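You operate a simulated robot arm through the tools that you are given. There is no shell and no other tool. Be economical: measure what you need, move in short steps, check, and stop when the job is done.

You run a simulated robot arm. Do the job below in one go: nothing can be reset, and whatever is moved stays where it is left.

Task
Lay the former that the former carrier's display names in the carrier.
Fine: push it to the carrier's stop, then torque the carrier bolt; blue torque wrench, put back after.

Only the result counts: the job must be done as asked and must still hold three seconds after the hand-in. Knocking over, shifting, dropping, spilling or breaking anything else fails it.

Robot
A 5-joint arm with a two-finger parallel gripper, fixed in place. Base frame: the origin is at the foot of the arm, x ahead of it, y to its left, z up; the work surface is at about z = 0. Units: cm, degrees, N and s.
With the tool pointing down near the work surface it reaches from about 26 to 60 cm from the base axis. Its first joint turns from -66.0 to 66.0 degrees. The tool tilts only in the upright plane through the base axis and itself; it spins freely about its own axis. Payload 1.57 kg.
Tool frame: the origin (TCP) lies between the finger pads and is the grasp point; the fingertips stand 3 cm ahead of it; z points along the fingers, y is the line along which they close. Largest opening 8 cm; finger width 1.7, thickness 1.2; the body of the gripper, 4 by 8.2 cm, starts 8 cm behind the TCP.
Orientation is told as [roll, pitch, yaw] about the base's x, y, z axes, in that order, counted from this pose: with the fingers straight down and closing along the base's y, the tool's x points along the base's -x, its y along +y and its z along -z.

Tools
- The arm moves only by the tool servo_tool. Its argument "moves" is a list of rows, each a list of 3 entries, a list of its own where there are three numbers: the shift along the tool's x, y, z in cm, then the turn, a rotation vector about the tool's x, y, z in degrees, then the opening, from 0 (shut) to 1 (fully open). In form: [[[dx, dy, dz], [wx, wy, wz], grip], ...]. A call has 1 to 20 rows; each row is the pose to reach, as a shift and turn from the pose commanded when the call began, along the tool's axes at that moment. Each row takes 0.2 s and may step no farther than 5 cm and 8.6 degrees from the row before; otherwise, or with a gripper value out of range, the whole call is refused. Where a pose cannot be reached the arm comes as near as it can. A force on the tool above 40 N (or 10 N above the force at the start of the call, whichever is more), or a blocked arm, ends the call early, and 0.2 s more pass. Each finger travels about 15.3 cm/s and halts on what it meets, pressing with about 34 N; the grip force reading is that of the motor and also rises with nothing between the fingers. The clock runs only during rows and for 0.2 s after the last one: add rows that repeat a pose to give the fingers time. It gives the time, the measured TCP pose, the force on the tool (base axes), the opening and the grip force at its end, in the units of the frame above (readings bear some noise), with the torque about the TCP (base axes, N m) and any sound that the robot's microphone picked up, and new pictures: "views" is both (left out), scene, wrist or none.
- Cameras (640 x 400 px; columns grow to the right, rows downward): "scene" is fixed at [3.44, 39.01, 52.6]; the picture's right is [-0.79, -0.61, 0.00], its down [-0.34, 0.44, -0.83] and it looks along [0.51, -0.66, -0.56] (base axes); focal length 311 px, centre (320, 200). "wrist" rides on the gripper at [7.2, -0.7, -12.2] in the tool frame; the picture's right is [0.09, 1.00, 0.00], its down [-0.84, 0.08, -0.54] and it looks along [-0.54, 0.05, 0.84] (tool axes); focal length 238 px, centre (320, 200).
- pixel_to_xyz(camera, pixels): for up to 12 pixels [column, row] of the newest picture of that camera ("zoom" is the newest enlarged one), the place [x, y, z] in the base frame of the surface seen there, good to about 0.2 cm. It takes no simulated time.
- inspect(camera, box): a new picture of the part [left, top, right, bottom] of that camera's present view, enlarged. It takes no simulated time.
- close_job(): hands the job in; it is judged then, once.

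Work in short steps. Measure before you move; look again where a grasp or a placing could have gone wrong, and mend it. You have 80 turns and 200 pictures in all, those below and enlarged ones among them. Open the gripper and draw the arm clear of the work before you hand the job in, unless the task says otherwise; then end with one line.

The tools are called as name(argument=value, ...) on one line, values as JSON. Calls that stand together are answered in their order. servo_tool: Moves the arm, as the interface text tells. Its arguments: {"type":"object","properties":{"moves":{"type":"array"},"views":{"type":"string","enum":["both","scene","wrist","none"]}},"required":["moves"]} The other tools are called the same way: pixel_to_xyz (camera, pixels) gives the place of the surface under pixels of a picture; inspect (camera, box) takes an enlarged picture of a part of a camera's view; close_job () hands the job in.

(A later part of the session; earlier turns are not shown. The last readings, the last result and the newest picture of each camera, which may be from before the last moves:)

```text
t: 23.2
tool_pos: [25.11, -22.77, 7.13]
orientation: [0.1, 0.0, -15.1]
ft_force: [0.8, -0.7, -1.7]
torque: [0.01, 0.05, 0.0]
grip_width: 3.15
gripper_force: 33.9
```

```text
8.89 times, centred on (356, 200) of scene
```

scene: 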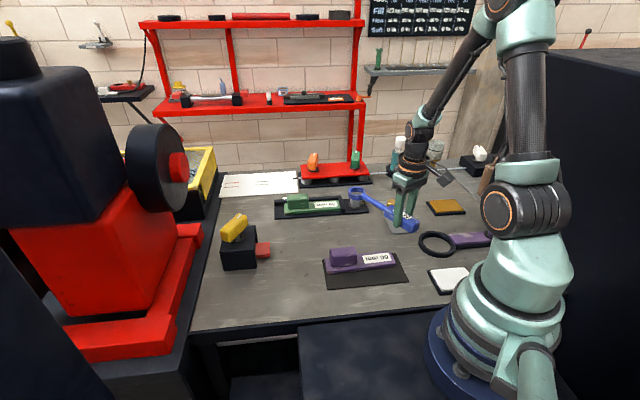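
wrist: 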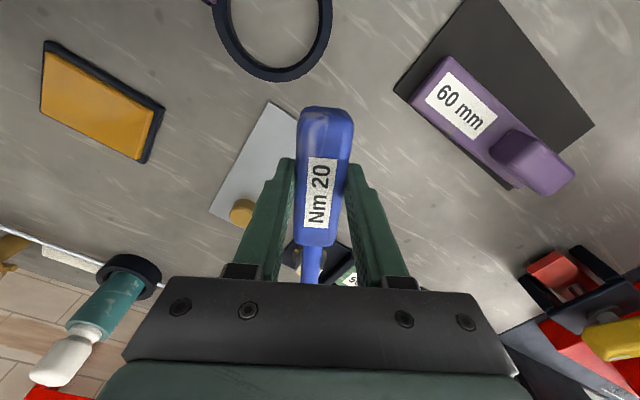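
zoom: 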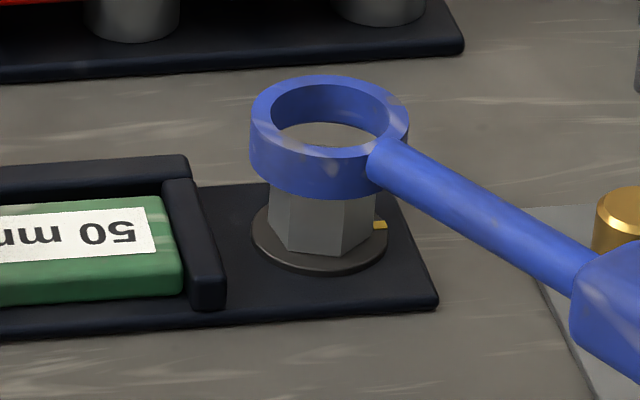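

The ring hovers over the head, nearly concentric. Measuring the rim again at this height.

pixel_to_xyz(camera="zoom", pixels=[[260, 117], [399, 117], [330, 81], [282, 92], [378, 92], [268, 138], [315, 152], [290, 148], [395, 133], [333, 160]])

pixel_to_xyz(camera="zoom", pixels=[[258, 245], [280, 260], [320, 268], [360, 261], [383, 245], [258, 225], [268, 215], [384, 215], [285, 248], [343, 253], [374, 240], [268, 228]])

```text
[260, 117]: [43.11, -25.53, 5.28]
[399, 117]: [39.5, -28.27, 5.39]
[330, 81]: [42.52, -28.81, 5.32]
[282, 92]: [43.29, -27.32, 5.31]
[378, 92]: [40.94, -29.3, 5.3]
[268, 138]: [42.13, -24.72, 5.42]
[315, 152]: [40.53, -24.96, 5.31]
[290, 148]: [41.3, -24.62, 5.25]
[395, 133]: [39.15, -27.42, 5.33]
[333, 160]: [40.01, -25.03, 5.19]
```

```text
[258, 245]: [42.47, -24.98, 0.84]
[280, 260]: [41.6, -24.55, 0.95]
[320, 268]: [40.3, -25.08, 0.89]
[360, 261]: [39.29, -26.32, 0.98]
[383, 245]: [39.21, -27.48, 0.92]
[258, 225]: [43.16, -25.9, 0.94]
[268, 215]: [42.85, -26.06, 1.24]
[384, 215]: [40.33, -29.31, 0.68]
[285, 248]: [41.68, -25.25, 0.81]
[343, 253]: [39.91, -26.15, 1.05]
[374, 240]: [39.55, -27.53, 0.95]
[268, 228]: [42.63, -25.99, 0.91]
```

Ring centre (41.23,-26.93) against hex ≈(41.33,-26.93); nearly concentric. I'll shift 0.05 cm and lower 1 cm, watching the force.

servo_tool(moves=[[[-0.05, 0, 0.4], [0, 0, 0], 0.1], [[-0.05, 0, 0.7], [0, 0, 0], 0.1], [[-0.05, 0, 0.9], [0, 0, 0], 0.1], [[-0.05, 0, 1.0], [0, 0, 0], 0.1]], views="none")

inspect(camera="scene", box=[332, 178, 380, 223])

```text
t: 24.2
tool_pos: [25.18, -22.76, 5.88]
orientation: [0.1, 0.0, -15.1]
ft_force: [-0.4, 0.9, -2.5]
torque: [0.03, 0.02, 0.13]
grip_width: 3.17
gripper_force: 33.9
```

```text
8.89 times, centred on (356, 200) of scene
```

zoom: 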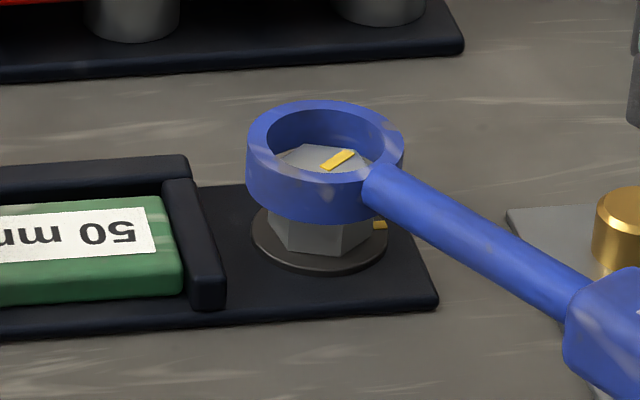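

The ring has slipped over the head, with no vertical resistance. Lowering about 1.5 cm further toward the washer.

servo_tool(moves=[[[0, 0, 0.4], [0, 0, 0], 0.1], [[0, 0, 0.8], [0, 0, 0], 0.1], [[0, 0, 1.1], [0, 0, 0], 0.1], [[0, 0, 1.3], [0, 0, 0], 0.1], [[0, 0, 1.3], [0, 0, 0], 0.1]], views="none")

inspect(camera="scene", box=[332, 178, 380, 223])

```text
t: 25.4
tool_pos: [25.36, -22.72, 4.61]
orientation: [0.0, 0.1, -15.1]
ft_force: [-7.3, 1.6, 3.9]
torque: [-0.17, -0.64, -0.04]
grip_width: 3.15
gripper_force: 33.5
```

```text
8.89 times, centred on (356, 200) of scene
```

zoom: 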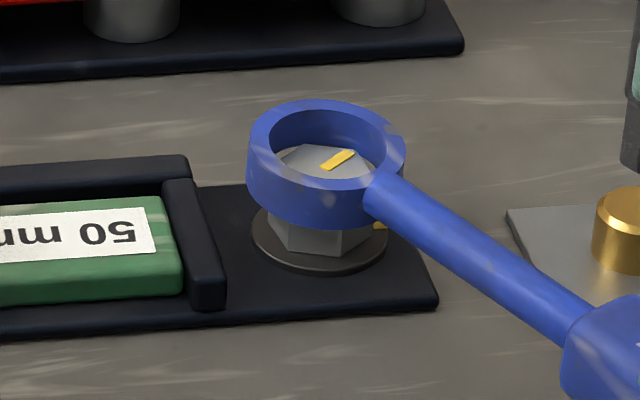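

The ring didn't go down: it caught on the head while the handle end dropped (wrench tilted about 4°). I'll raise 1.3 cm and measure the ring against the hex.

servo_tool(moves=[[[0, 0, -0.7], [0, 0, 0], 0.1], [[0, 0, -1.3], [0, 0, 0], 0.1], [[0, 0, -1.3], [0, 0, 0], 0.1]], views="scene")

inspect(camera="scene", box=[332, 168, 396, 228])

```text
t: 26.2
tool_pos: [25.37, -22.76, 6.0]
orientation: [0.0, 0.0, -14.9]
ft_force: [-0.2, -1.7, -2.0]
torque: [0.01, 0.06, -0.05]
grip_width: 3.15
gripper_force: 34.7
```

scene: 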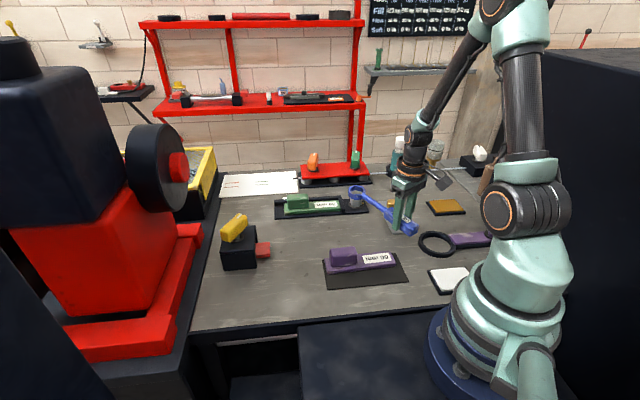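

```text
6.67 times, centred on (364, 198) of scene
```

zoom: 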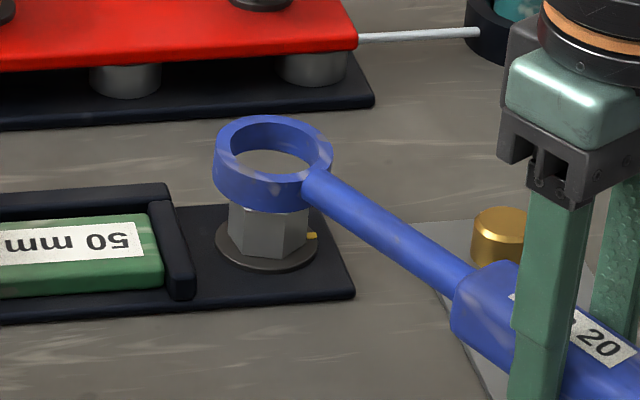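

The wrench is tilted in the grip (ring high). I'll lift, swing over the open table where the green former was, and set it flat there to re-level and regrip.

pixel_to_xyz(camera="scene", pixels=[[262, 255], [270, 250], [258, 243]])

servo_tool(moves=[[[0, 0, -3], [0, 0, 0], 0.1], [[0, 0, -6], [0, 0, 0], 0.1], [[-0.9, 0.9, -6], [0, 0, -8.4], 0.1], [[-1.9, 1.8, -6], [0, 0, -16.8], 0.1], [[-2.8, 2.7, -6], [0, 0, -25.2], 0.1], [[-3.8, 3.6, -6], [0, 0, -33.6], 0.1], [[-4.7, 4.5, -6], [0, 0, -42], 0.1], [[-5.7, 5.4, -6], [0, 0, -50.6], 0.1], [[-6.6, 6.2, -6], [0, 0, -59.2], 0.1], [[-6.6, 6.2, -6], [0, 0, -59.2], 0.1]], views="both")

inspect(camera="scene", box=[260, 160, 420, 260])

```text
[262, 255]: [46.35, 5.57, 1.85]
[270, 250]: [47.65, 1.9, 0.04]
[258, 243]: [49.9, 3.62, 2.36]
```

```text
t: 28.4
tool_pos: [33.21, -18.51, 11.98]
orientation: [-0.1, 0.1, 44.3]
ft_force: [-0.5, -0.9, -2.1]
torque: [-0.05, 0.02, 0.0]
grip_width: 3.17
gripper_force: 34.1
```

scene: 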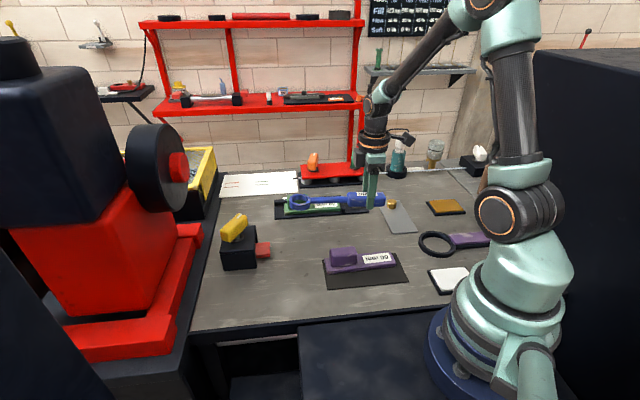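
wrist: 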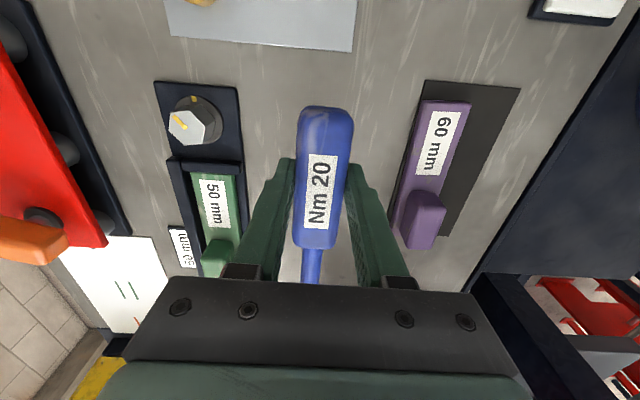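

```text
4.00 times, centred on (340, 210) of scene
```

zoom: 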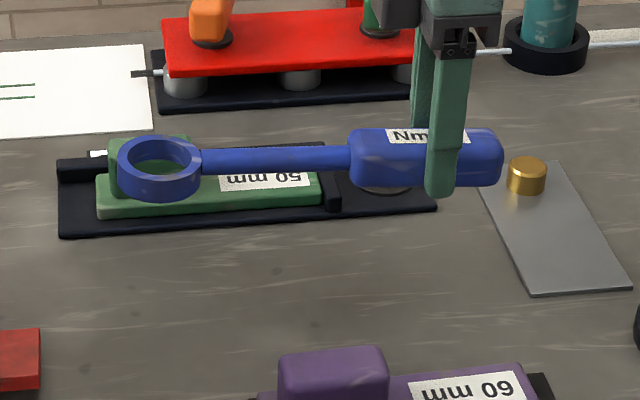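

Clear table lies beneath. I'll lower until the wrench lies flat (TCP z≈3.3), then open slightly.

servo_tool(moves=[[[0, 0, 3], [0, 0, 0], 0.1], [[0, 0, 6], [0, 0, 0], 0.1], [[0, 0, 7.5], [0, 0, 0], 0.1], [[0, 0, 8.2], [0, 0, 0], 0.1], [[0, 0, 8.5], [0, 0, 0], 0.1], [[0, 0, 8.6], [0, 0, 0], 0.1]], views="none")

inspect(camera="scene", box=[260, 180, 420, 280])

```text
t: 29.8
tool_pos: [33.29, -18.56, 3.51]
orientation: [0.0, 0.0, 44.3]
ft_force: [-4.3, 2.0, 17.0]
torque: [-0.57, 0.74, -0.14]
grip_width: 3.15
gripper_force: 34.0
```

```text
4.00 times, centred on (340, 230) of scene
```

zoom: 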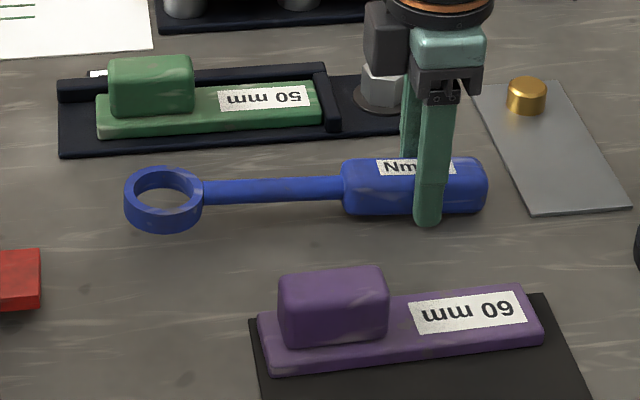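

It's nearly flat (tail pressed). I'll open, rise to z≈17, and move forward a bit for a good overhead view of ring and bolt.

servo_tool(moves=[[[0, 0, 0], [0, 0, 0], 0.5], [[0, 0, 0], [0, 0, 0], 0.65], [[0, 0, -4], [0, 0, 0], 0.65], [[0, 0, -8], [0, 0, 0], 0.8], [[-2, -1.5, -12], [0, 0, 0], 1], [[-3, -3, -14], [0, 0, 0], 1], [[-3, -3, -14], [0, 0, 0], 1]], views="wrist")

inspect(camera="wrist", box=[220, 40, 420, 165])

inspect(camera="scene", box=[285, 215, 325, 242])

```text
t: 31.4
tool_pos: [37.48, -18.56, 17.46]
orientation: [0.1, 0.0, 44.1]
ft_force: [0.4, 0.3, -0.4]
torque: [-0.02, 0.0, -0.01]
grip_width: 7.97
gripper_force: 0.1
```

wrist: 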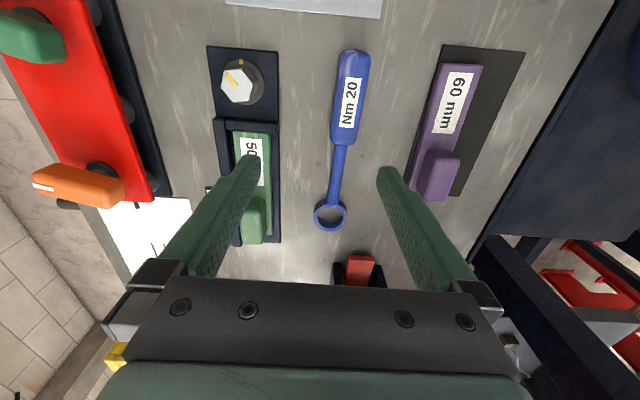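

```text
3.20 times, centred on (320, 102) of wrist
```

zoom: 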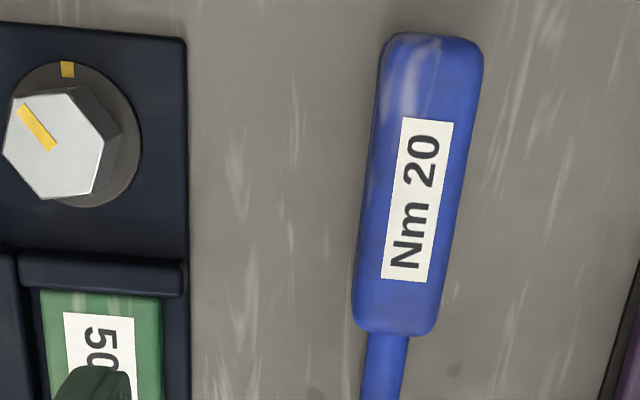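

```text
14.81 times, centred on (305, 228) of scene
```

zoom: 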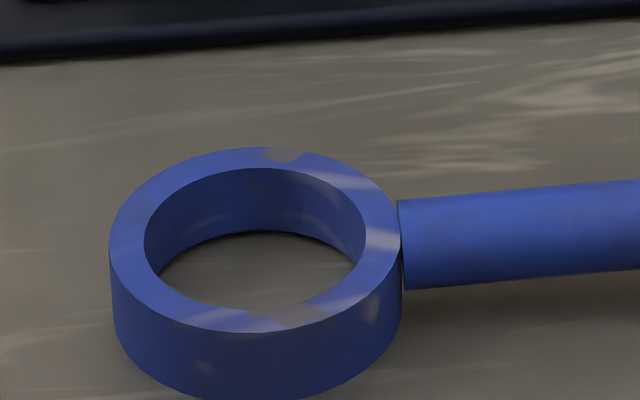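

The wrench lies flat; ring inner radius ≈1.9 against hex ≈1.75, so clearance is about 0.15 cm. I'll return to regrip the handle flat.

servo_tool(moves=[[[1.5, 1.5, 3], [0, 0, 0], 0.8], [[3, 3, 7], [0, 0, 0], 0.8], [[3, 3, 11], [0, 0, 0], 0.8], [[3, 3, 14.1], [0, 0, 0], 0.8], [[3, 3, 14.1], [0, 0, 0], 0.8], [[3, 3, 14.1], [0, 0, 0], 0.4], [[3, 3, 14.1], [0, 0, 0], 0.1], [[3, 3, 14.1], [0, 0, 0], 0.1]], views="wrist")

inspect(camera="scene", box=[285, 215, 325, 242])

```text
t: 33.2
tool_pos: [33.21, -18.46, 3.38]
orientation: [0.0, 0.1, 44.1]
ft_force: [0.0, 0.4, 0.8]
torque: [-0.03, 0.04, 0.0]
grip_width: 3.16
gripper_force: 33.4
```

wrist: 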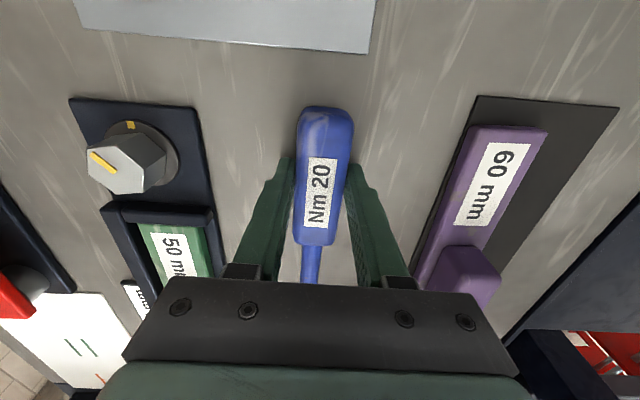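

```text
14.81 times, centred on (305, 228) of scene
```

zoom: 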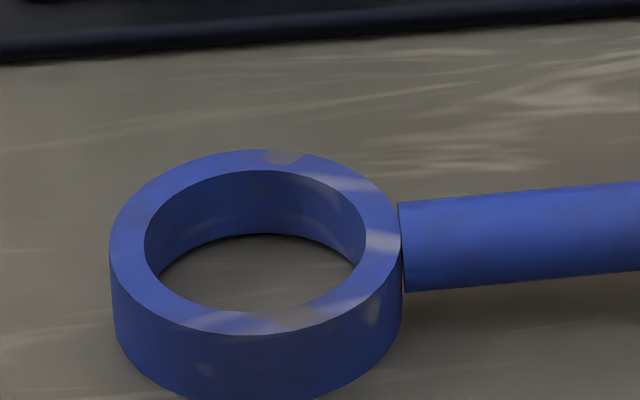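

Regripped flat: ring bottom = TCP z − 3.38. I'll swing back over the bolt and hover with the ring bottom at about 4.

servo_tool(moves=[[[0, 0, -3], [0, 0, 0], 0.1], [[0, 0, -6], [0, 0, 0], 0.1], [[0, 0, -9], [0, 0, 0], 0.1], [[1.2, 0.4, -9], [0, 0, 8.4], 0.1], [[2.4, 0.7, -9], [0, 0, 16.8], 0.1], [[3.6, 1.1, -9], [0, 0, 25.2], 0.1], [[4.9, 1.5, -9], [0, 0, 33.6], 0.1], [[6.1, 1.8, -9], [0, 0, 42], 0.1], [[7.4, 2.2, -9], [0, 0, 50.5], 0.1], [[8.56, 2.59, -9], [0, 0, 59.1], 0.1], [[8.56, 2.59, -7], [0, 0, 59.1], 0.1], [[8.56, 2.59, -5], [0, 0, 59.1], 0.1], [[8.56, 2.59, -4], [0, 0, 59.1], 0.1], [[8.56, 2.59, -4], [0, 0, 59.1], 0.1]], views="none")

inspect(camera="scene", box=[332, 178, 380, 223])

```text
t: 36.2
tool_pos: [25.42, -22.63, 7.28]
orientation: [0.0, 0.0, -14.9]
ft_force: [-0.3, -0.2, -1.9]
torque: [0.04, 0.08, 0.01]
grip_width: 3.15
gripper_force: 34.6
```

```text
8.89 times, centred on (356, 200) of scene
```

zoom: 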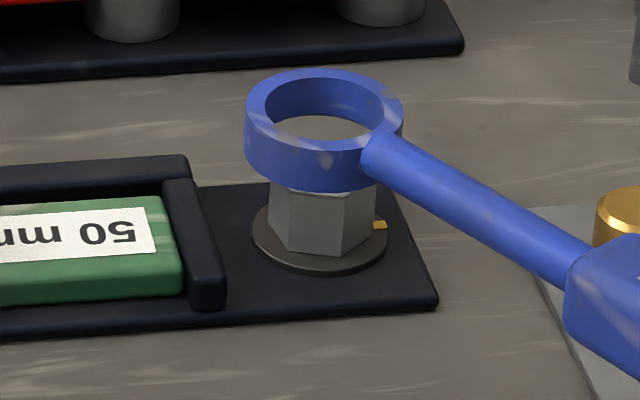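

By projection, the ring is centred in depth but ≈0.15 cm too far image-left of the bolt axis (324.5 vs 329). I'll shift and lower 1.1 cm.

servo_tool(moves=[[[0.09, -0.12, 0], [0, 0, 0], 0.1], [[0.09, -0.12, 0.4], [0, 0, 0], 0.1], [[0.09, -0.12, 0.8], [0, 0, 0], 0.1], [[0.09, -0.12, 1.1], [0, 0, 0], 0.1], [[0.09, -0.12, 1.1], [0, 0, 0], 0.1]], views="none")

inspect(camera="scene", box=[332, 178, 380, 223])

```text
t: 37.4
tool_pos: [25.19, -22.79, 6.17]
orientation: [0.0, 0.0, -14.9]
ft_force: [0.1, -0.3, -2.8]
torque: [0.02, 0.11, -0.02]
grip_width: 3.15
gripper_force: 33.7
```

```text
8.89 times, centred on (356, 200) of scene
```

zoom: 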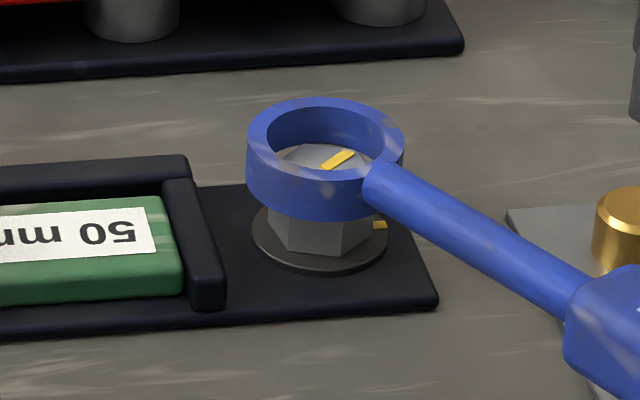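

The ring is now concentric (expected centre (326,141), seen (326,140)) and free of contact force. Continuing down another 0.9 cm.

servo_tool(moves=[[[0, 0, 0.3], [0, 0, 0], 0.1], [[0, 0, 0.6], [0, 0, 0], 0.1], [[0, 0, 0.9], [0, 0, 0], 0.1], [[0, 0, 0.9], [0, 0, 0], 0.1]], views="none")

inspect(camera="scene", box=[332, 178, 380, 223])

```text
t: 38.4
tool_pos: [25.09, -22.7, 5.17]
orientation: [0.1, 0.2, -15.0]
ft_force: [-8.9, 0.2, 0.0]
torque: [-0.13, -0.23, -0.24]
grip_width: 3.14
gripper_force: 34.0
```

```text
8.89 times, centred on (356, 200) of scene
```

zoom: 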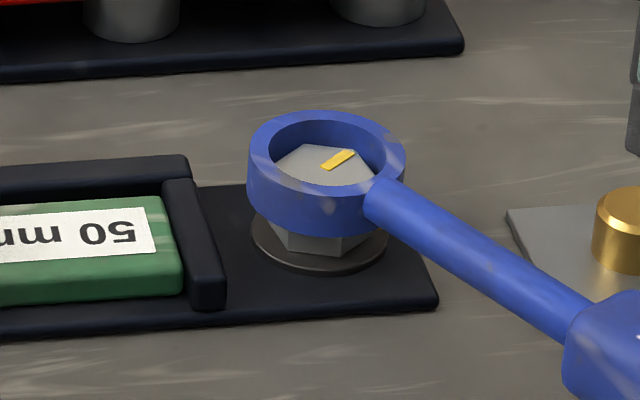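

The ring went about 0.5 cm deeper, then a lateral reaction of -8.9 N in x shows the ring pressed too far +x. I'll shift 0.15 cm in tool +x to relieve it and read the force.

servo_tool(moves=[[[0.08, 0, -0.2], [0, 0, 0], 0.1], [[0.15, 0, -0.3], [0, 0, 0], 0.1], [[0.15, 0, -0.3], [0, 0, 0], 0.1]], views="none")

```text
t: 39.2
tool_pos: [25.2, -22.7, 5.58]
orientation: [0.1, 0.0, -14.9]
ft_force: [-0.3, -0.2, -3.4]
torque: [-0.01, 0.07, 0.01]
grip_width: 3.16
gripper_force: 33.8
```

The lateral force is gone. Lowering again by 0.7 cm.

servo_tool(moves=[[[0, 0, 0.2], [0, 0, 0], 0.1], [[0, 0, 0.4], [0, 0, 0], 0.1], [[0, 0, 0.7], [0, 0, 0], 0.1], [[0, 0, 0.7], [0, 0, 0], 0.1]], views="none")

inspect(camera="scene", box=[332, 178, 380, 223])

```text
t: 40.2
tool_pos: [25.09, -22.64, 4.9]
orientation: [0.1, 0.0, -15.0]
ft_force: [0.1, 0.0, -2.0]
torque: [-0.01, 0.08, 0.01]
grip_width: 3.15
gripper_force: 34.2
```

```text
8.89 times, centred on (356, 200) of scene
```

zoom: 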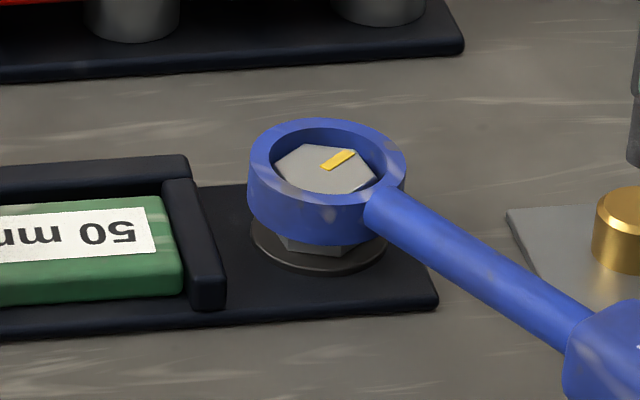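

The ring descends freely now. Another 0.6 cm.

servo_tool(moves=[[[0, 0, 0.2], [0, 0, 0], 0.1], [[0, 0, 0.4], [0, 0, 0], 0.1], [[0, 0, 0.6], [0, 0, 0], 0.1], [[0, 0, 0.6], [0, 0, 0], 0.1]], views="none")

inspect(camera="scene", box=[332, 178, 380, 223])

```text
t: 41.2
tool_pos: [25.04, -22.79, 4.33]
orientation: [-0.1, 0.0, -14.9]
ft_force: [0.4, 0.0, -2.0]
torque: [0.04, 0.05, 0.01]
grip_width: 3.17
gripper_force: 34.0
```

```text
8.89 times, centred on (356, 200) of scene
```

zoom: 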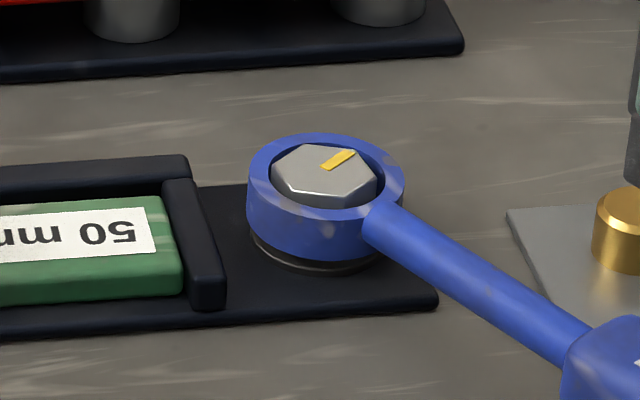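

The ring is seated around the head near the washer. I'll lower 0.15 cm more, then start swinging clockwise about the bolt (pivot 16.7 cm ahead of the hand), 12° in small steps.

servo_tool(moves=[[[0, 0, 0.15], [0, 0, 0], 0.1], [[-0.01, 0.58, 0.15], [0, 0, 2], 0.1], [[-0.04, 1.17, 0.15], [0, 0, 4], 0.1], [[-0.09, 1.75, 0.15], [0, 0, 6], 0.1], [[-0.16, 2.33, 0.15], [0, 0, 8], 0.1], [[-0.25, 2.9, 0.15], [0, 0, 10], 0.1], [[-0.37, 3.48, 0.15], [0, 0, 12], 0.1], [[-0.37, 3.48, 0.15], [0, 0, 12], 0.1]], views="none")

inspect(camera="scene", box=[332, 178, 380, 223])

```text
t: 43.0
tool_pos: [26.24, -19.48, 4.09]
orientation: [0.0, 0.1, -26.9]
ft_force: [-0.4, -0.5, -2.0]
torque: [-0.01, 0.04, 0.47]
grip_width: 3.13
gripper_force: 34.1
```

```text
8.89 times, centred on (356, 200) of scene
```

zoom: 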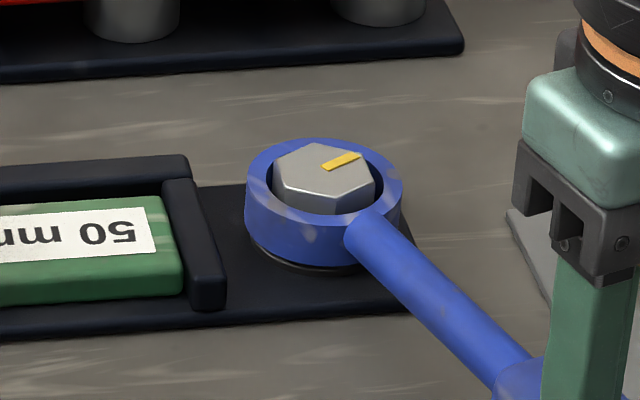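

The bolt turns with the wrench (its mark moved; reaction 0.47 Nm). Continuing another 12°.

servo_tool(moves=[[[-0.01, 0.58, 0], [0, 0, 2], 0.1], [[-0.04, 1.17, 0], [0, 0, 4], 0.1], [[-0.09, 1.75, 0], [0, 0, 6], 0.1], [[-0.16, 2.33, 0], [0, 0, 8], 0.1], [[-0.25, 2.9, 0], [0, 0, 10], 0.1], [[-0.37, 3.48, 0], [0, 0, 12], 0.1], [[-0.37, 3.48, 0], [0, 0, 12], 0.1]], views="none")

inspect(camera="scene", box=[332, 178, 380, 223])

```text
t: 44.6
tool_pos: [28.22, -16.43, 4.17]
orientation: [0.0, -0.1, -38.9]
ft_force: [0.5, -0.3, -1.9]
torque: [0.0, 0.0, 0.79]
grip_width: 3.14
gripper_force: 33.7
```

```text
8.89 times, centred on (356, 200) of scene
```

zoom: 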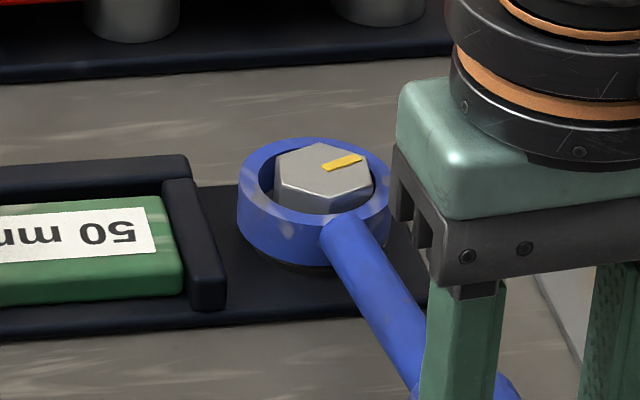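

The mark has turned roughly halfway (torque now 0.79 Nm), while the ring drifted slightly image-left. Continuing 12° with a small pivot correction.

servo_tool(moves=[[[-0.01, 0.5, 0], [0, 0, 2.4], 0.1], [[-0.04, 1.03, 0], [0, 0, 4.7], 0.1], [[-0.09, 1.6, 0], [0, 0, 6.7], 0.1], [[-0.16, 2.18, 0], [0, 0, 8.7], 0.1], [[-0.25, 2.75, 0], [0, 0, 10.7], 0.1], [[-0.37, 3.33, 0], [0, 0, 12.7], 0.1], [[-0.37, 3.33, 0], [0, 0, 12.7], 0.1]], views="none")

inspect(camera="scene", box=[332, 178, 380, 223])

```text
t: 46.2
tool_pos: [30.53, -14.04, 4.04]
orientation: [0.0, 0.1, -51.7]
ft_force: [-3.0, -0.8, -1.7]
torque: [-0.01, 0.09, 0.68]
grip_width: 3.22
gripper_force: 34.1
```

```text
8.89 times, centred on (356, 200) of scene
```

zoom: 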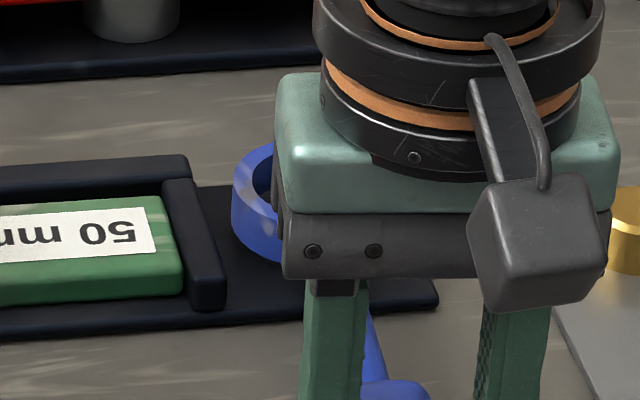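

The gripper now hides the bolt; the ring leans on the hex (reaction -3 N), so the push is being transmitted. Continuing 10° more and listening for a click.

servo_tool(moves=[[[-0.01, 0.58, 0], [0, 0, 2], 0.1], [[-0.04, 1.17, 0], [0, 0, 4], 0.1], [[-0.09, 1.75, 0], [0, 0, 6], 0.1], [[-0.16, 2.33, 0], [0, 0, 8], 0.1], [[-0.25, 2.9, 0], [0, 0, 10], 0.1], [[-0.25, 2.9, 0], [0, 0, 10], 0.1]], views="both")

inspect(camera="scene", box=[320, 168, 384, 228])

```text
t: 47.6
tool_pos: [33.07, -12.44, 4.17]
orientation: [-0.1, 0.1, -61.6]
ft_force: [-7.3, 0.2, -2.3]
torque: [0.13, 0.25, 0.51]
grip_width: 3.18
gripper_force: 33.9
```

scene: 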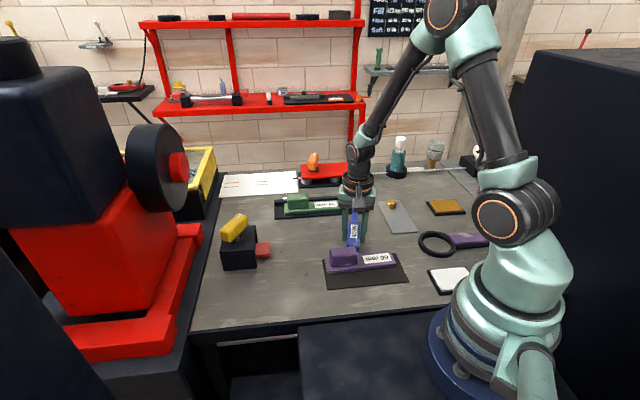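
wrist: 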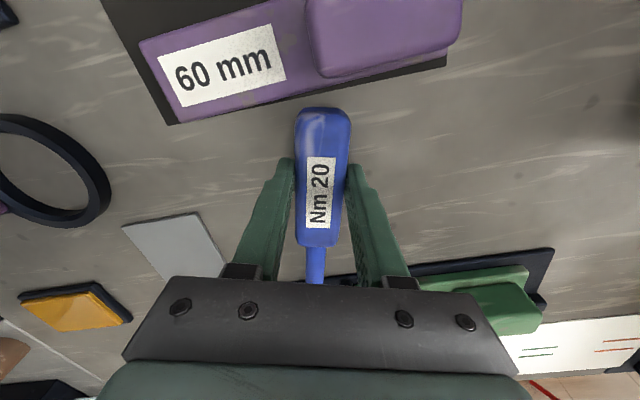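

```text
6.67 times, centred on (352, 198) of scene
```

zoom: 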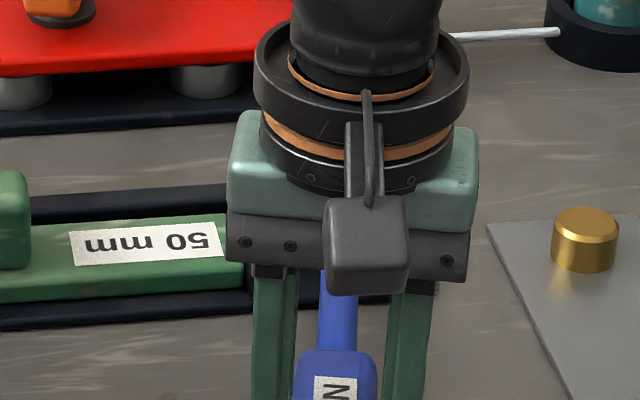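

Reaction has risen to about 7 N and no click yet. The handle tail is clear of the purple former, so I'll swing 8° further.

servo_tool(moves=[[[-0.01, 0.58, 0], [0, 0, 2], 0.1], [[-0.04, 1.17, 0], [0, 0, 4], 0.1], [[-0.09, 1.75, 0], [0, 0, 6], 0.1], [[-0.16, 2.33, 0], [0, 0, 8], 0.1], [[-0.16, 2.33, 0], [0, 0, 8], 0.1]], views="none")

inspect(camera="scene", box=[320, 168, 384, 228])

```text
t: 48.8
tool_pos: [34.91, -11.45, 4.05]
orientation: [-0.4, 0.3, -69.5]
ft_force: [-14.3, 15.1, 0.0]
torque: [0.14, 0.15, 0.69]
grip_width: 3.2
gripper_force: 33.8
```

```text
6.67 times, centred on (352, 198) of scene
```

zoom: 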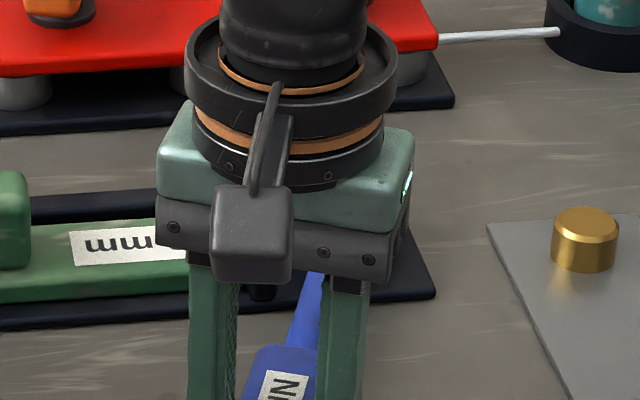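

Reaction has grown to 20 N, and a bright green spot is visible near (408,185) of the zoom. I'll look closer before continuing.

inspect(camera="scene", box=[350, 180, 374, 203])

inspect(camera="scene", box=[320, 205, 384, 265])

```text
16.00 times, centred on (362, 192) of scene
```

zoom: 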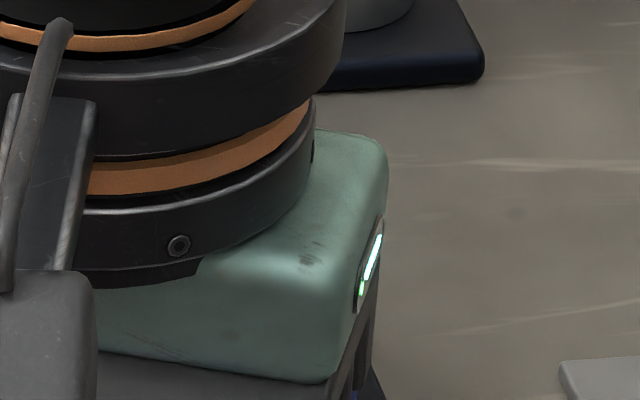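

```text
6.67 times, centred on (352, 235) of scene
```

zoom: 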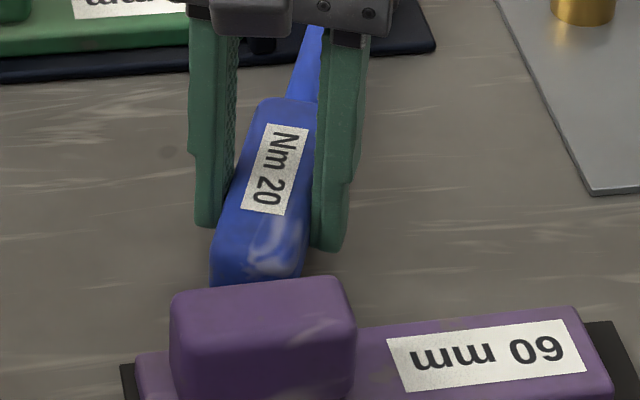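

The green spot is only the gripper's LED. The reaction points along +n (hand slightly too near the bolt). I'll check the clearance between handle tail and purple former, and whether the former has stayed put.

pixel_to_xyz(camera="zoom", pixels=[[215, 260], [300, 275], [255, 272], [190, 300], [335, 285], [180, 310], [150, 355], [380, 328], [570, 312], [260, 300], [602, 325]])

inspect(camera="scene", box=[200, 210, 420, 348])

```text
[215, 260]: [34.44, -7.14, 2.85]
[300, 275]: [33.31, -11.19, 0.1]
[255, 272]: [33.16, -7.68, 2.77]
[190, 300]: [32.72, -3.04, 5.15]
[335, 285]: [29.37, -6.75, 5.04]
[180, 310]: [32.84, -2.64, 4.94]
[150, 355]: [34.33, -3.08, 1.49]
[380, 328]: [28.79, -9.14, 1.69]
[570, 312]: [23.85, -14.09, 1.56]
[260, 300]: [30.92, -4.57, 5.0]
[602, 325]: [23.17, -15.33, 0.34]
```

```text
2.90 times, centred on (310, 279) of scene
```

zoom: 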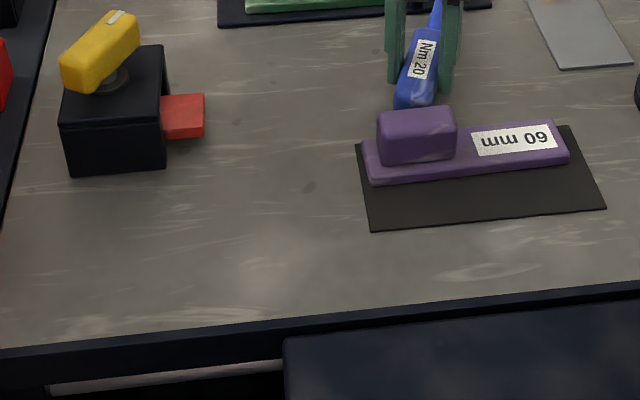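

Purple is unmoved and about 1.5 cm clear, but the handle looks skewed between the fingers. I'll measure the wrench axis precisely.

inspect(camera="scene", box=[324, 200, 372, 245])

servo_tool(moves=[[[0, 0, 0], [0, 0, 0], 0.1]], views="wrist")

```text
8.89 times, centred on (348, 222) of scene
```

zoom: 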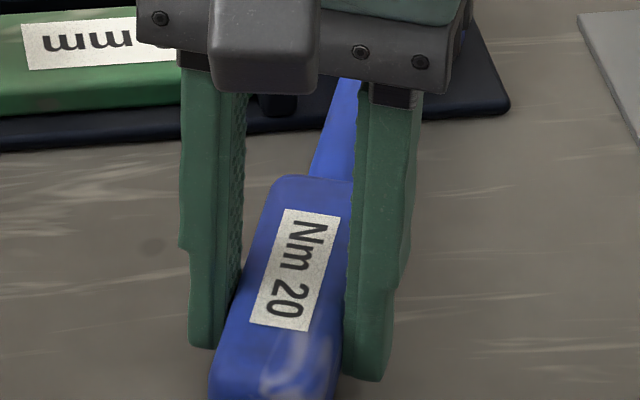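

```text
t: 49.2
tool_pos: [34.86, -11.53, 4.16]
orientation: [-0.4, 0.3, -69.5]
ft_force: [-14.3, 15.2, -1.8]
torque: [0.28, 0.24, 0.76]
grip_width: 3.16
gripper_force: 34.1
```

wrist: 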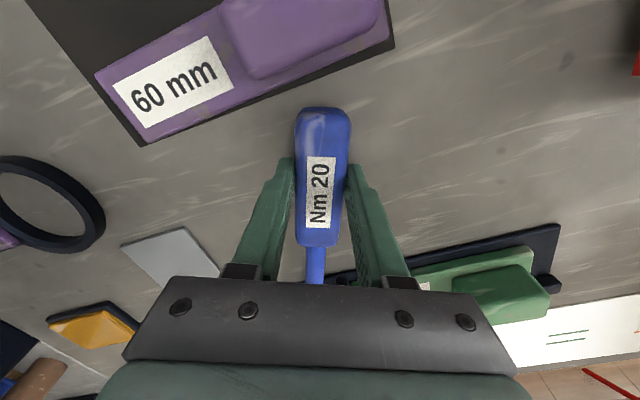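

The wrench lags only about 2° in the grip and its ring is still on the bolt. Torque on the bolt is rising steadily (≈2 Nm). I'll relieve the radial push by 0.2 cm and swing 6° more.

servo_tool(moves=[[[0.2, 0.0, 0], [0, 0, 0], 0.1], [[0.19, 0.44, 0], [0, 0, 1.5], 0.1], [[0.17, 0.88, 0], [0, 0, 3], 0.1], [[0.15, 1.31, 0], [0, 0, 4.5], 0.1], [[0.1, 1.75, 0], [0, 0, 6], 0.1], [[0.1, 1.75, 0], [0, 0, 6], 0.1]], views="wrist")

inspect(camera="scene", box=[332, 178, 380, 223])

```text
t: 50.6
tool_pos: [36.91, -10.85, 4.03]
orientation: [0.0, 0.0, -75.7]
ft_force: [-9.4, 2.5, -3.7]
torque: [0.24, 0.3, 0.52]
grip_width: 3.2
gripper_force: 33.9
```

wrist: 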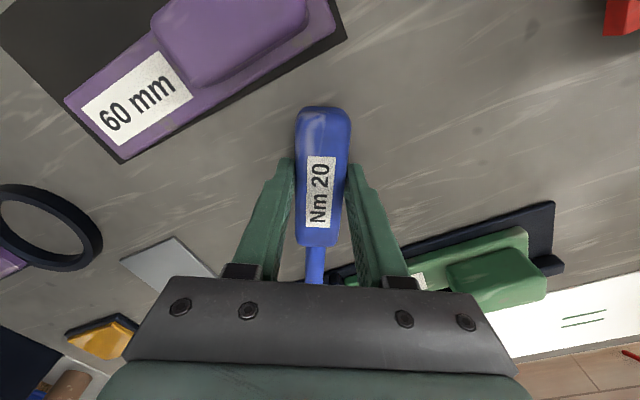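

```text
8.89 times, centred on (356, 200) of scene
```

zoom: 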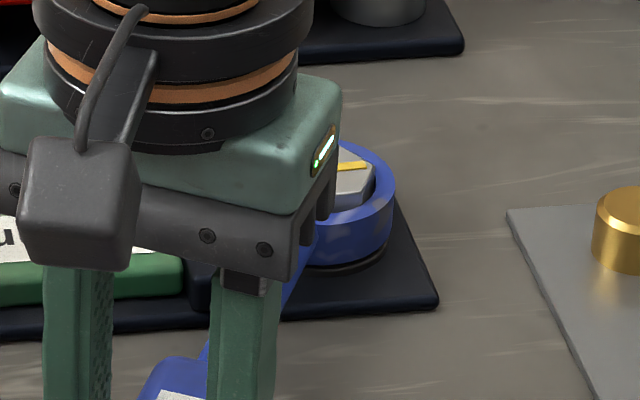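

The bolt is visible again, its mark nearly lined up with the washer's mark (≈12° vs ≈11°). I'll zoom in, then swing 3° more.

inspect(camera="scene", box=[352, 186, 376, 208])

servo_tool(moves=[[[0, 0.29, 0], [0, 0, 1], 0.1], [[-0.01, 0.58, 0], [0, 0, 2], 0.1], [[-0.02, 0.88, 0], [0, 0, 3], 0.1], [[-0.02, 0.88, 0], [0, 0, 3], 0.1]], views="none")

inspect(camera="scene", box=[346, 183, 376, 211])

```text
16.00 times, centred on (364, 197) of scene
```

zoom: 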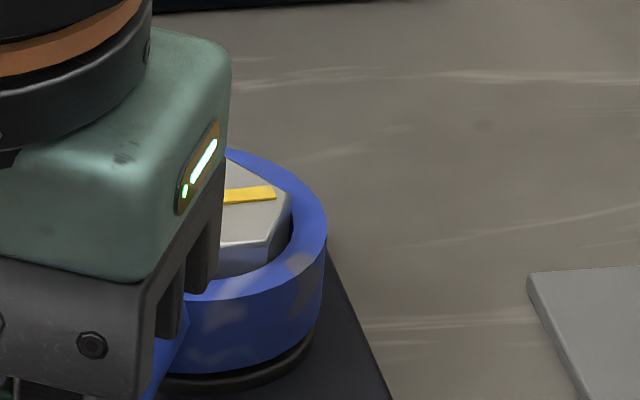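

```text
t: 51.6
tool_pos: [37.54, -10.72, 4.14]
orientation: [-0.1, 0.1, -78.5]
ft_force: [-10.7, 7.3, -1.2]
torque: [-0.04, 0.19, 0.6]
grip_width: 3.18
gripper_force: 33.7
```

```text
14.29 times, centred on (361, 197) of scene
```

zoom: 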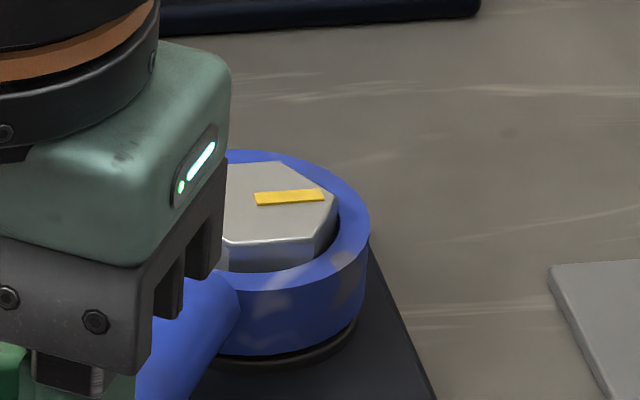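

The mark now stands at ≈8°, about in line with the washer mark (≈7–11°), but no click has sounded. I'll advance 2° and listen.

servo_tool(moves=[[[0.05, 0.29, 0], [0, 0, 1], 0.1], [[0.05, 0.58, 0], [0, 0, 2], 0.1], [[0.05, 0.58, 0], [0, 0, 2], 0.1]], views="none")

inspect(camera="scene", box=[346, 183, 376, 211])

```text
t: 52.4
tool_pos: [38.22, -10.49, 4.2]
orientation: [0.2, -0.1, -80.6]
ft_force: [-2.6, 2.1, -0.9]
torque: [-0.14, 0.1, 0.85]
grip_width: 3.16
gripper_force: 33.9
```

```text
14.29 times, centred on (361, 197) of scene
```

zoom: 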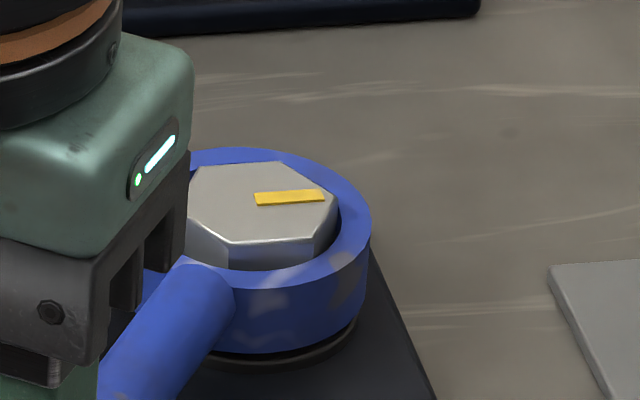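

The mark didn't move this time while the force fell. Trying another 3° to see whether the bolt follows or has reached its limit.

servo_tool(moves=[[[0, 0.29, 0], [0, 0, 1], 0.1], [[-0.01, 0.58, 0], [0, 0, 2], 0.1], [[-0.02, 0.88, 0], [0, 0, 3], 0.1], [[-0.02, 0.88, 0], [0, 0, 3], 0.1]], views="none")

inspect(camera="scene", box=[346, 183, 376, 211])

```text
t: 53.4
tool_pos: [38.94, -10.38, 4.01]
orientation: [-0.2, 0.0, -83.8]
ft_force: [-15.1, -2.1, 3.2]
torque: [-0.59, 0.15, 0.33]
grip_width: 3.19
gripper_force: 34.2
```

```text
14.29 times, centred on (361, 197) of scene
```

zoom: 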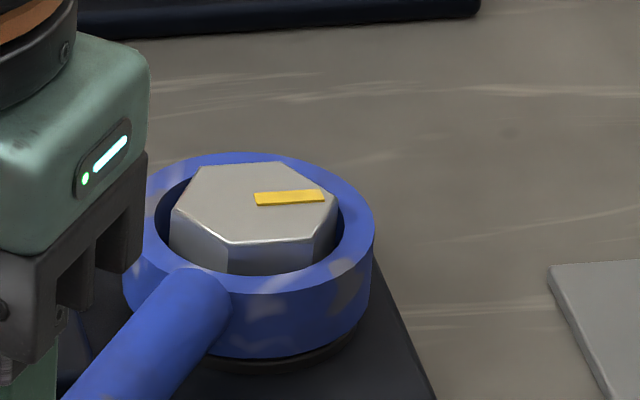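

The bolt stays put while load builds (≈2.8 Nm), and the shaft is nearing the carrier's stop. I'll ease back slightly, lift the ring off, and check the marks.

servo_tool(moves=[[[0, -0.2, 0], [0, 0, -0.5], 0.1], [[0, -0.2, -0.8], [0, 0, -0.5], 0.1], [[0, -0.2, -1.6], [0, 0, -0.5], 0.1], [[0, -0.2, -2.6], [0, 0, -0.5], 0.1], [[0, -0.2, -3.8], [0, 0, -0.5], 0.1], [[0, -0.2, -5], [0, 0, -0.5], 0.1], [[0, -0.2, -5], [0, 0, -0.5], 0.1]], views="wrist")

inspect(camera="scene", box=[332, 168, 380, 213])

```text
t: 55.0
tool_pos: [38.81, -10.31, 9.27]
orientation: [0.0, 0.1, -83.1]
ft_force: [0.2, 0.2, -2.3]
torque: [0.08, 0.03, -0.01]
grip_width: 3.14
gripper_force: 34.1
```

wrist: 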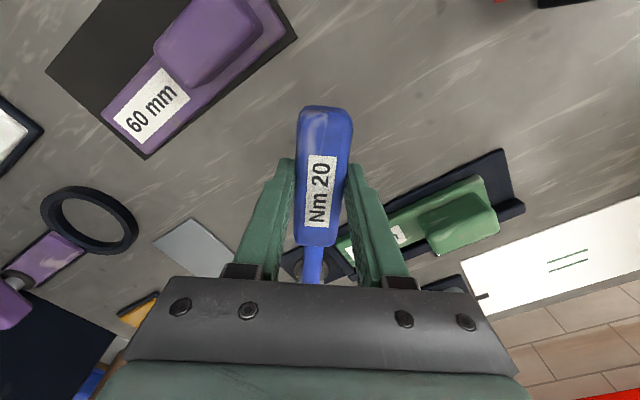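

```text
8.89 times, centred on (356, 190) of scene
```

zoom: 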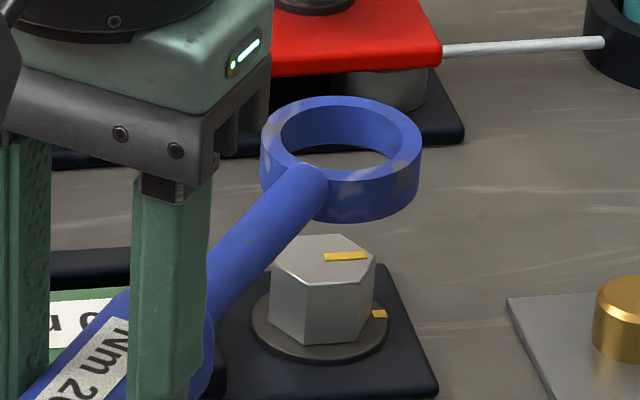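

The ring came off cleanly. I'll zoom right in on the marks to judge the alignment.

inspect(camera="scene", box=[345, 190, 369, 212])

```text
16.00 times, centred on (357, 201) of scene
```

zoom: 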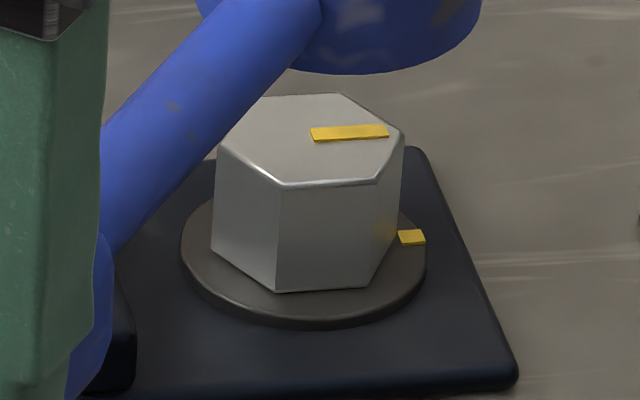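

The two marks look aligned (both ≈6° in the image). No click was heard, though, so I'll re-engage from the visible side (yaw -20) and confirm with a firmer push while watching the mark.

servo_tool(moves=[[[-0.2, -2.27, 0], [0, 0, -7.9], 0.1], [[-0.7, -4.5, 0], [0, 0, -15.8], 0.1], [[-1.5, -6.65, 0], [0, 0, -23.7], 0.1], [[-2.6, -8.65, 0], [0, 0, -31.6], 0.1], [[-4.0, -10.5, 0], [0, 0, -39.5], 0.1], [[-5.65, -12.1, 0], [0, 0, -47.4], 0.1], [[-7.5, -13.5, 0], [0, 0, -55.3], 0.1], [[-9.57, -14.65, 0], [0, 0, -63.1], 0.1], [[-9.57, -14.65, 1.5], [0, 0, -63.1], 0.1], [[-9.57, -14.65, 1.5], [0, 0, -63.1], 0.1]], views="none")

inspect(camera="scene", box=[332, 178, 380, 223])

```text
t: 57.2
tool_pos: [25.52, -21.54, 7.68]
orientation: [0.0, 0.1, -19.9]
ft_force: [0.2, 0.2, -1.6]
torque: [0.05, 0.07, -0.01]
grip_width: 3.16
gripper_force: 33.4
```

```text
8.89 times, centred on (356, 200) of scene
```

zoom: 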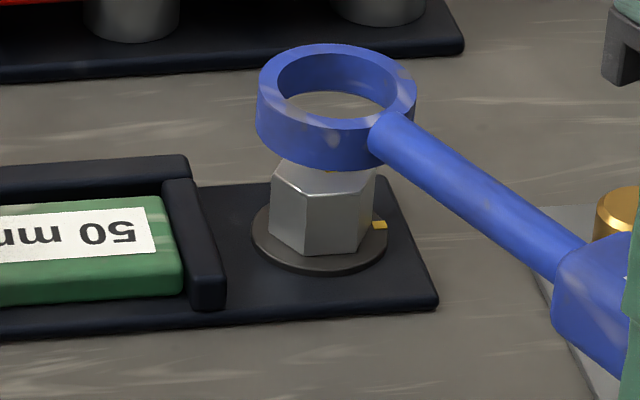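

The ring is about 0.15 cm too far image-right. I'll shift and lower 2.2 cm onto the head.

servo_tool(moves=[[[-0.08, 0.13, 0.6], [0, 0, 0], 0.1], [[-0.08, 0.13, 1.2], [0, 0, 0], 0.1], [[-0.08, 0.13, 1.7], [0, 0, 0], 0.1], [[-0.08, 0.13, 2.1], [0, 0, 0], 0.1], [[-0.08, 0.13, 2.1], [0, 0, 0], 0.1]], views="none")

inspect(camera="scene", box=[332, 178, 380, 223])

```text
t: 58.4
tool_pos: [25.58, -21.5, 5.57]
orientation: [0.0, 0.0, -20.0]
ft_force: [0.2, 0.5, -2.2]
torque: [0.08, 0.1, 0.12]
grip_width: 3.14
gripper_force: 33.8
```

```text
8.89 times, centred on (356, 200) of scene
```

zoom: 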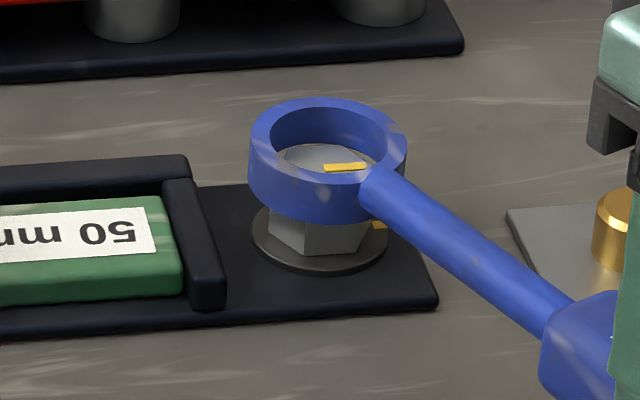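

Engaged without force. Lowering further with the same small relief shift that worked before.

servo_tool(moves=[[[0.08, 0, 0.3], [0, 0, 0], 0.1], [[0.1, 0, 0.6], [0, 0, 0], 0.1], [[0.1, 0, 0.9], [0, 0, 0], 0.1], [[0.1, 0, 1.2], [0, 0, 0], 0.1], [[0.1, 0, 1.2], [0, 0, 0], 0.1]], views="none")

inspect(camera="scene", box=[332, 178, 380, 223])

```text
t: 59.6
tool_pos: [25.47, -21.49, 4.33]
orientation: [0.0, 0.0, -19.9]
ft_force: [0.3, -0.3, -1.6]
torque: [0.03, 0.06, 0.05]
grip_width: 3.17
gripper_force: 34.4
```

```text
8.89 times, centred on (356, 200) of scene
```

zoom: 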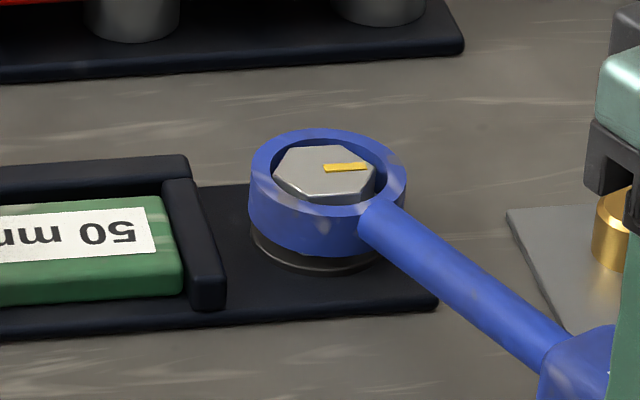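

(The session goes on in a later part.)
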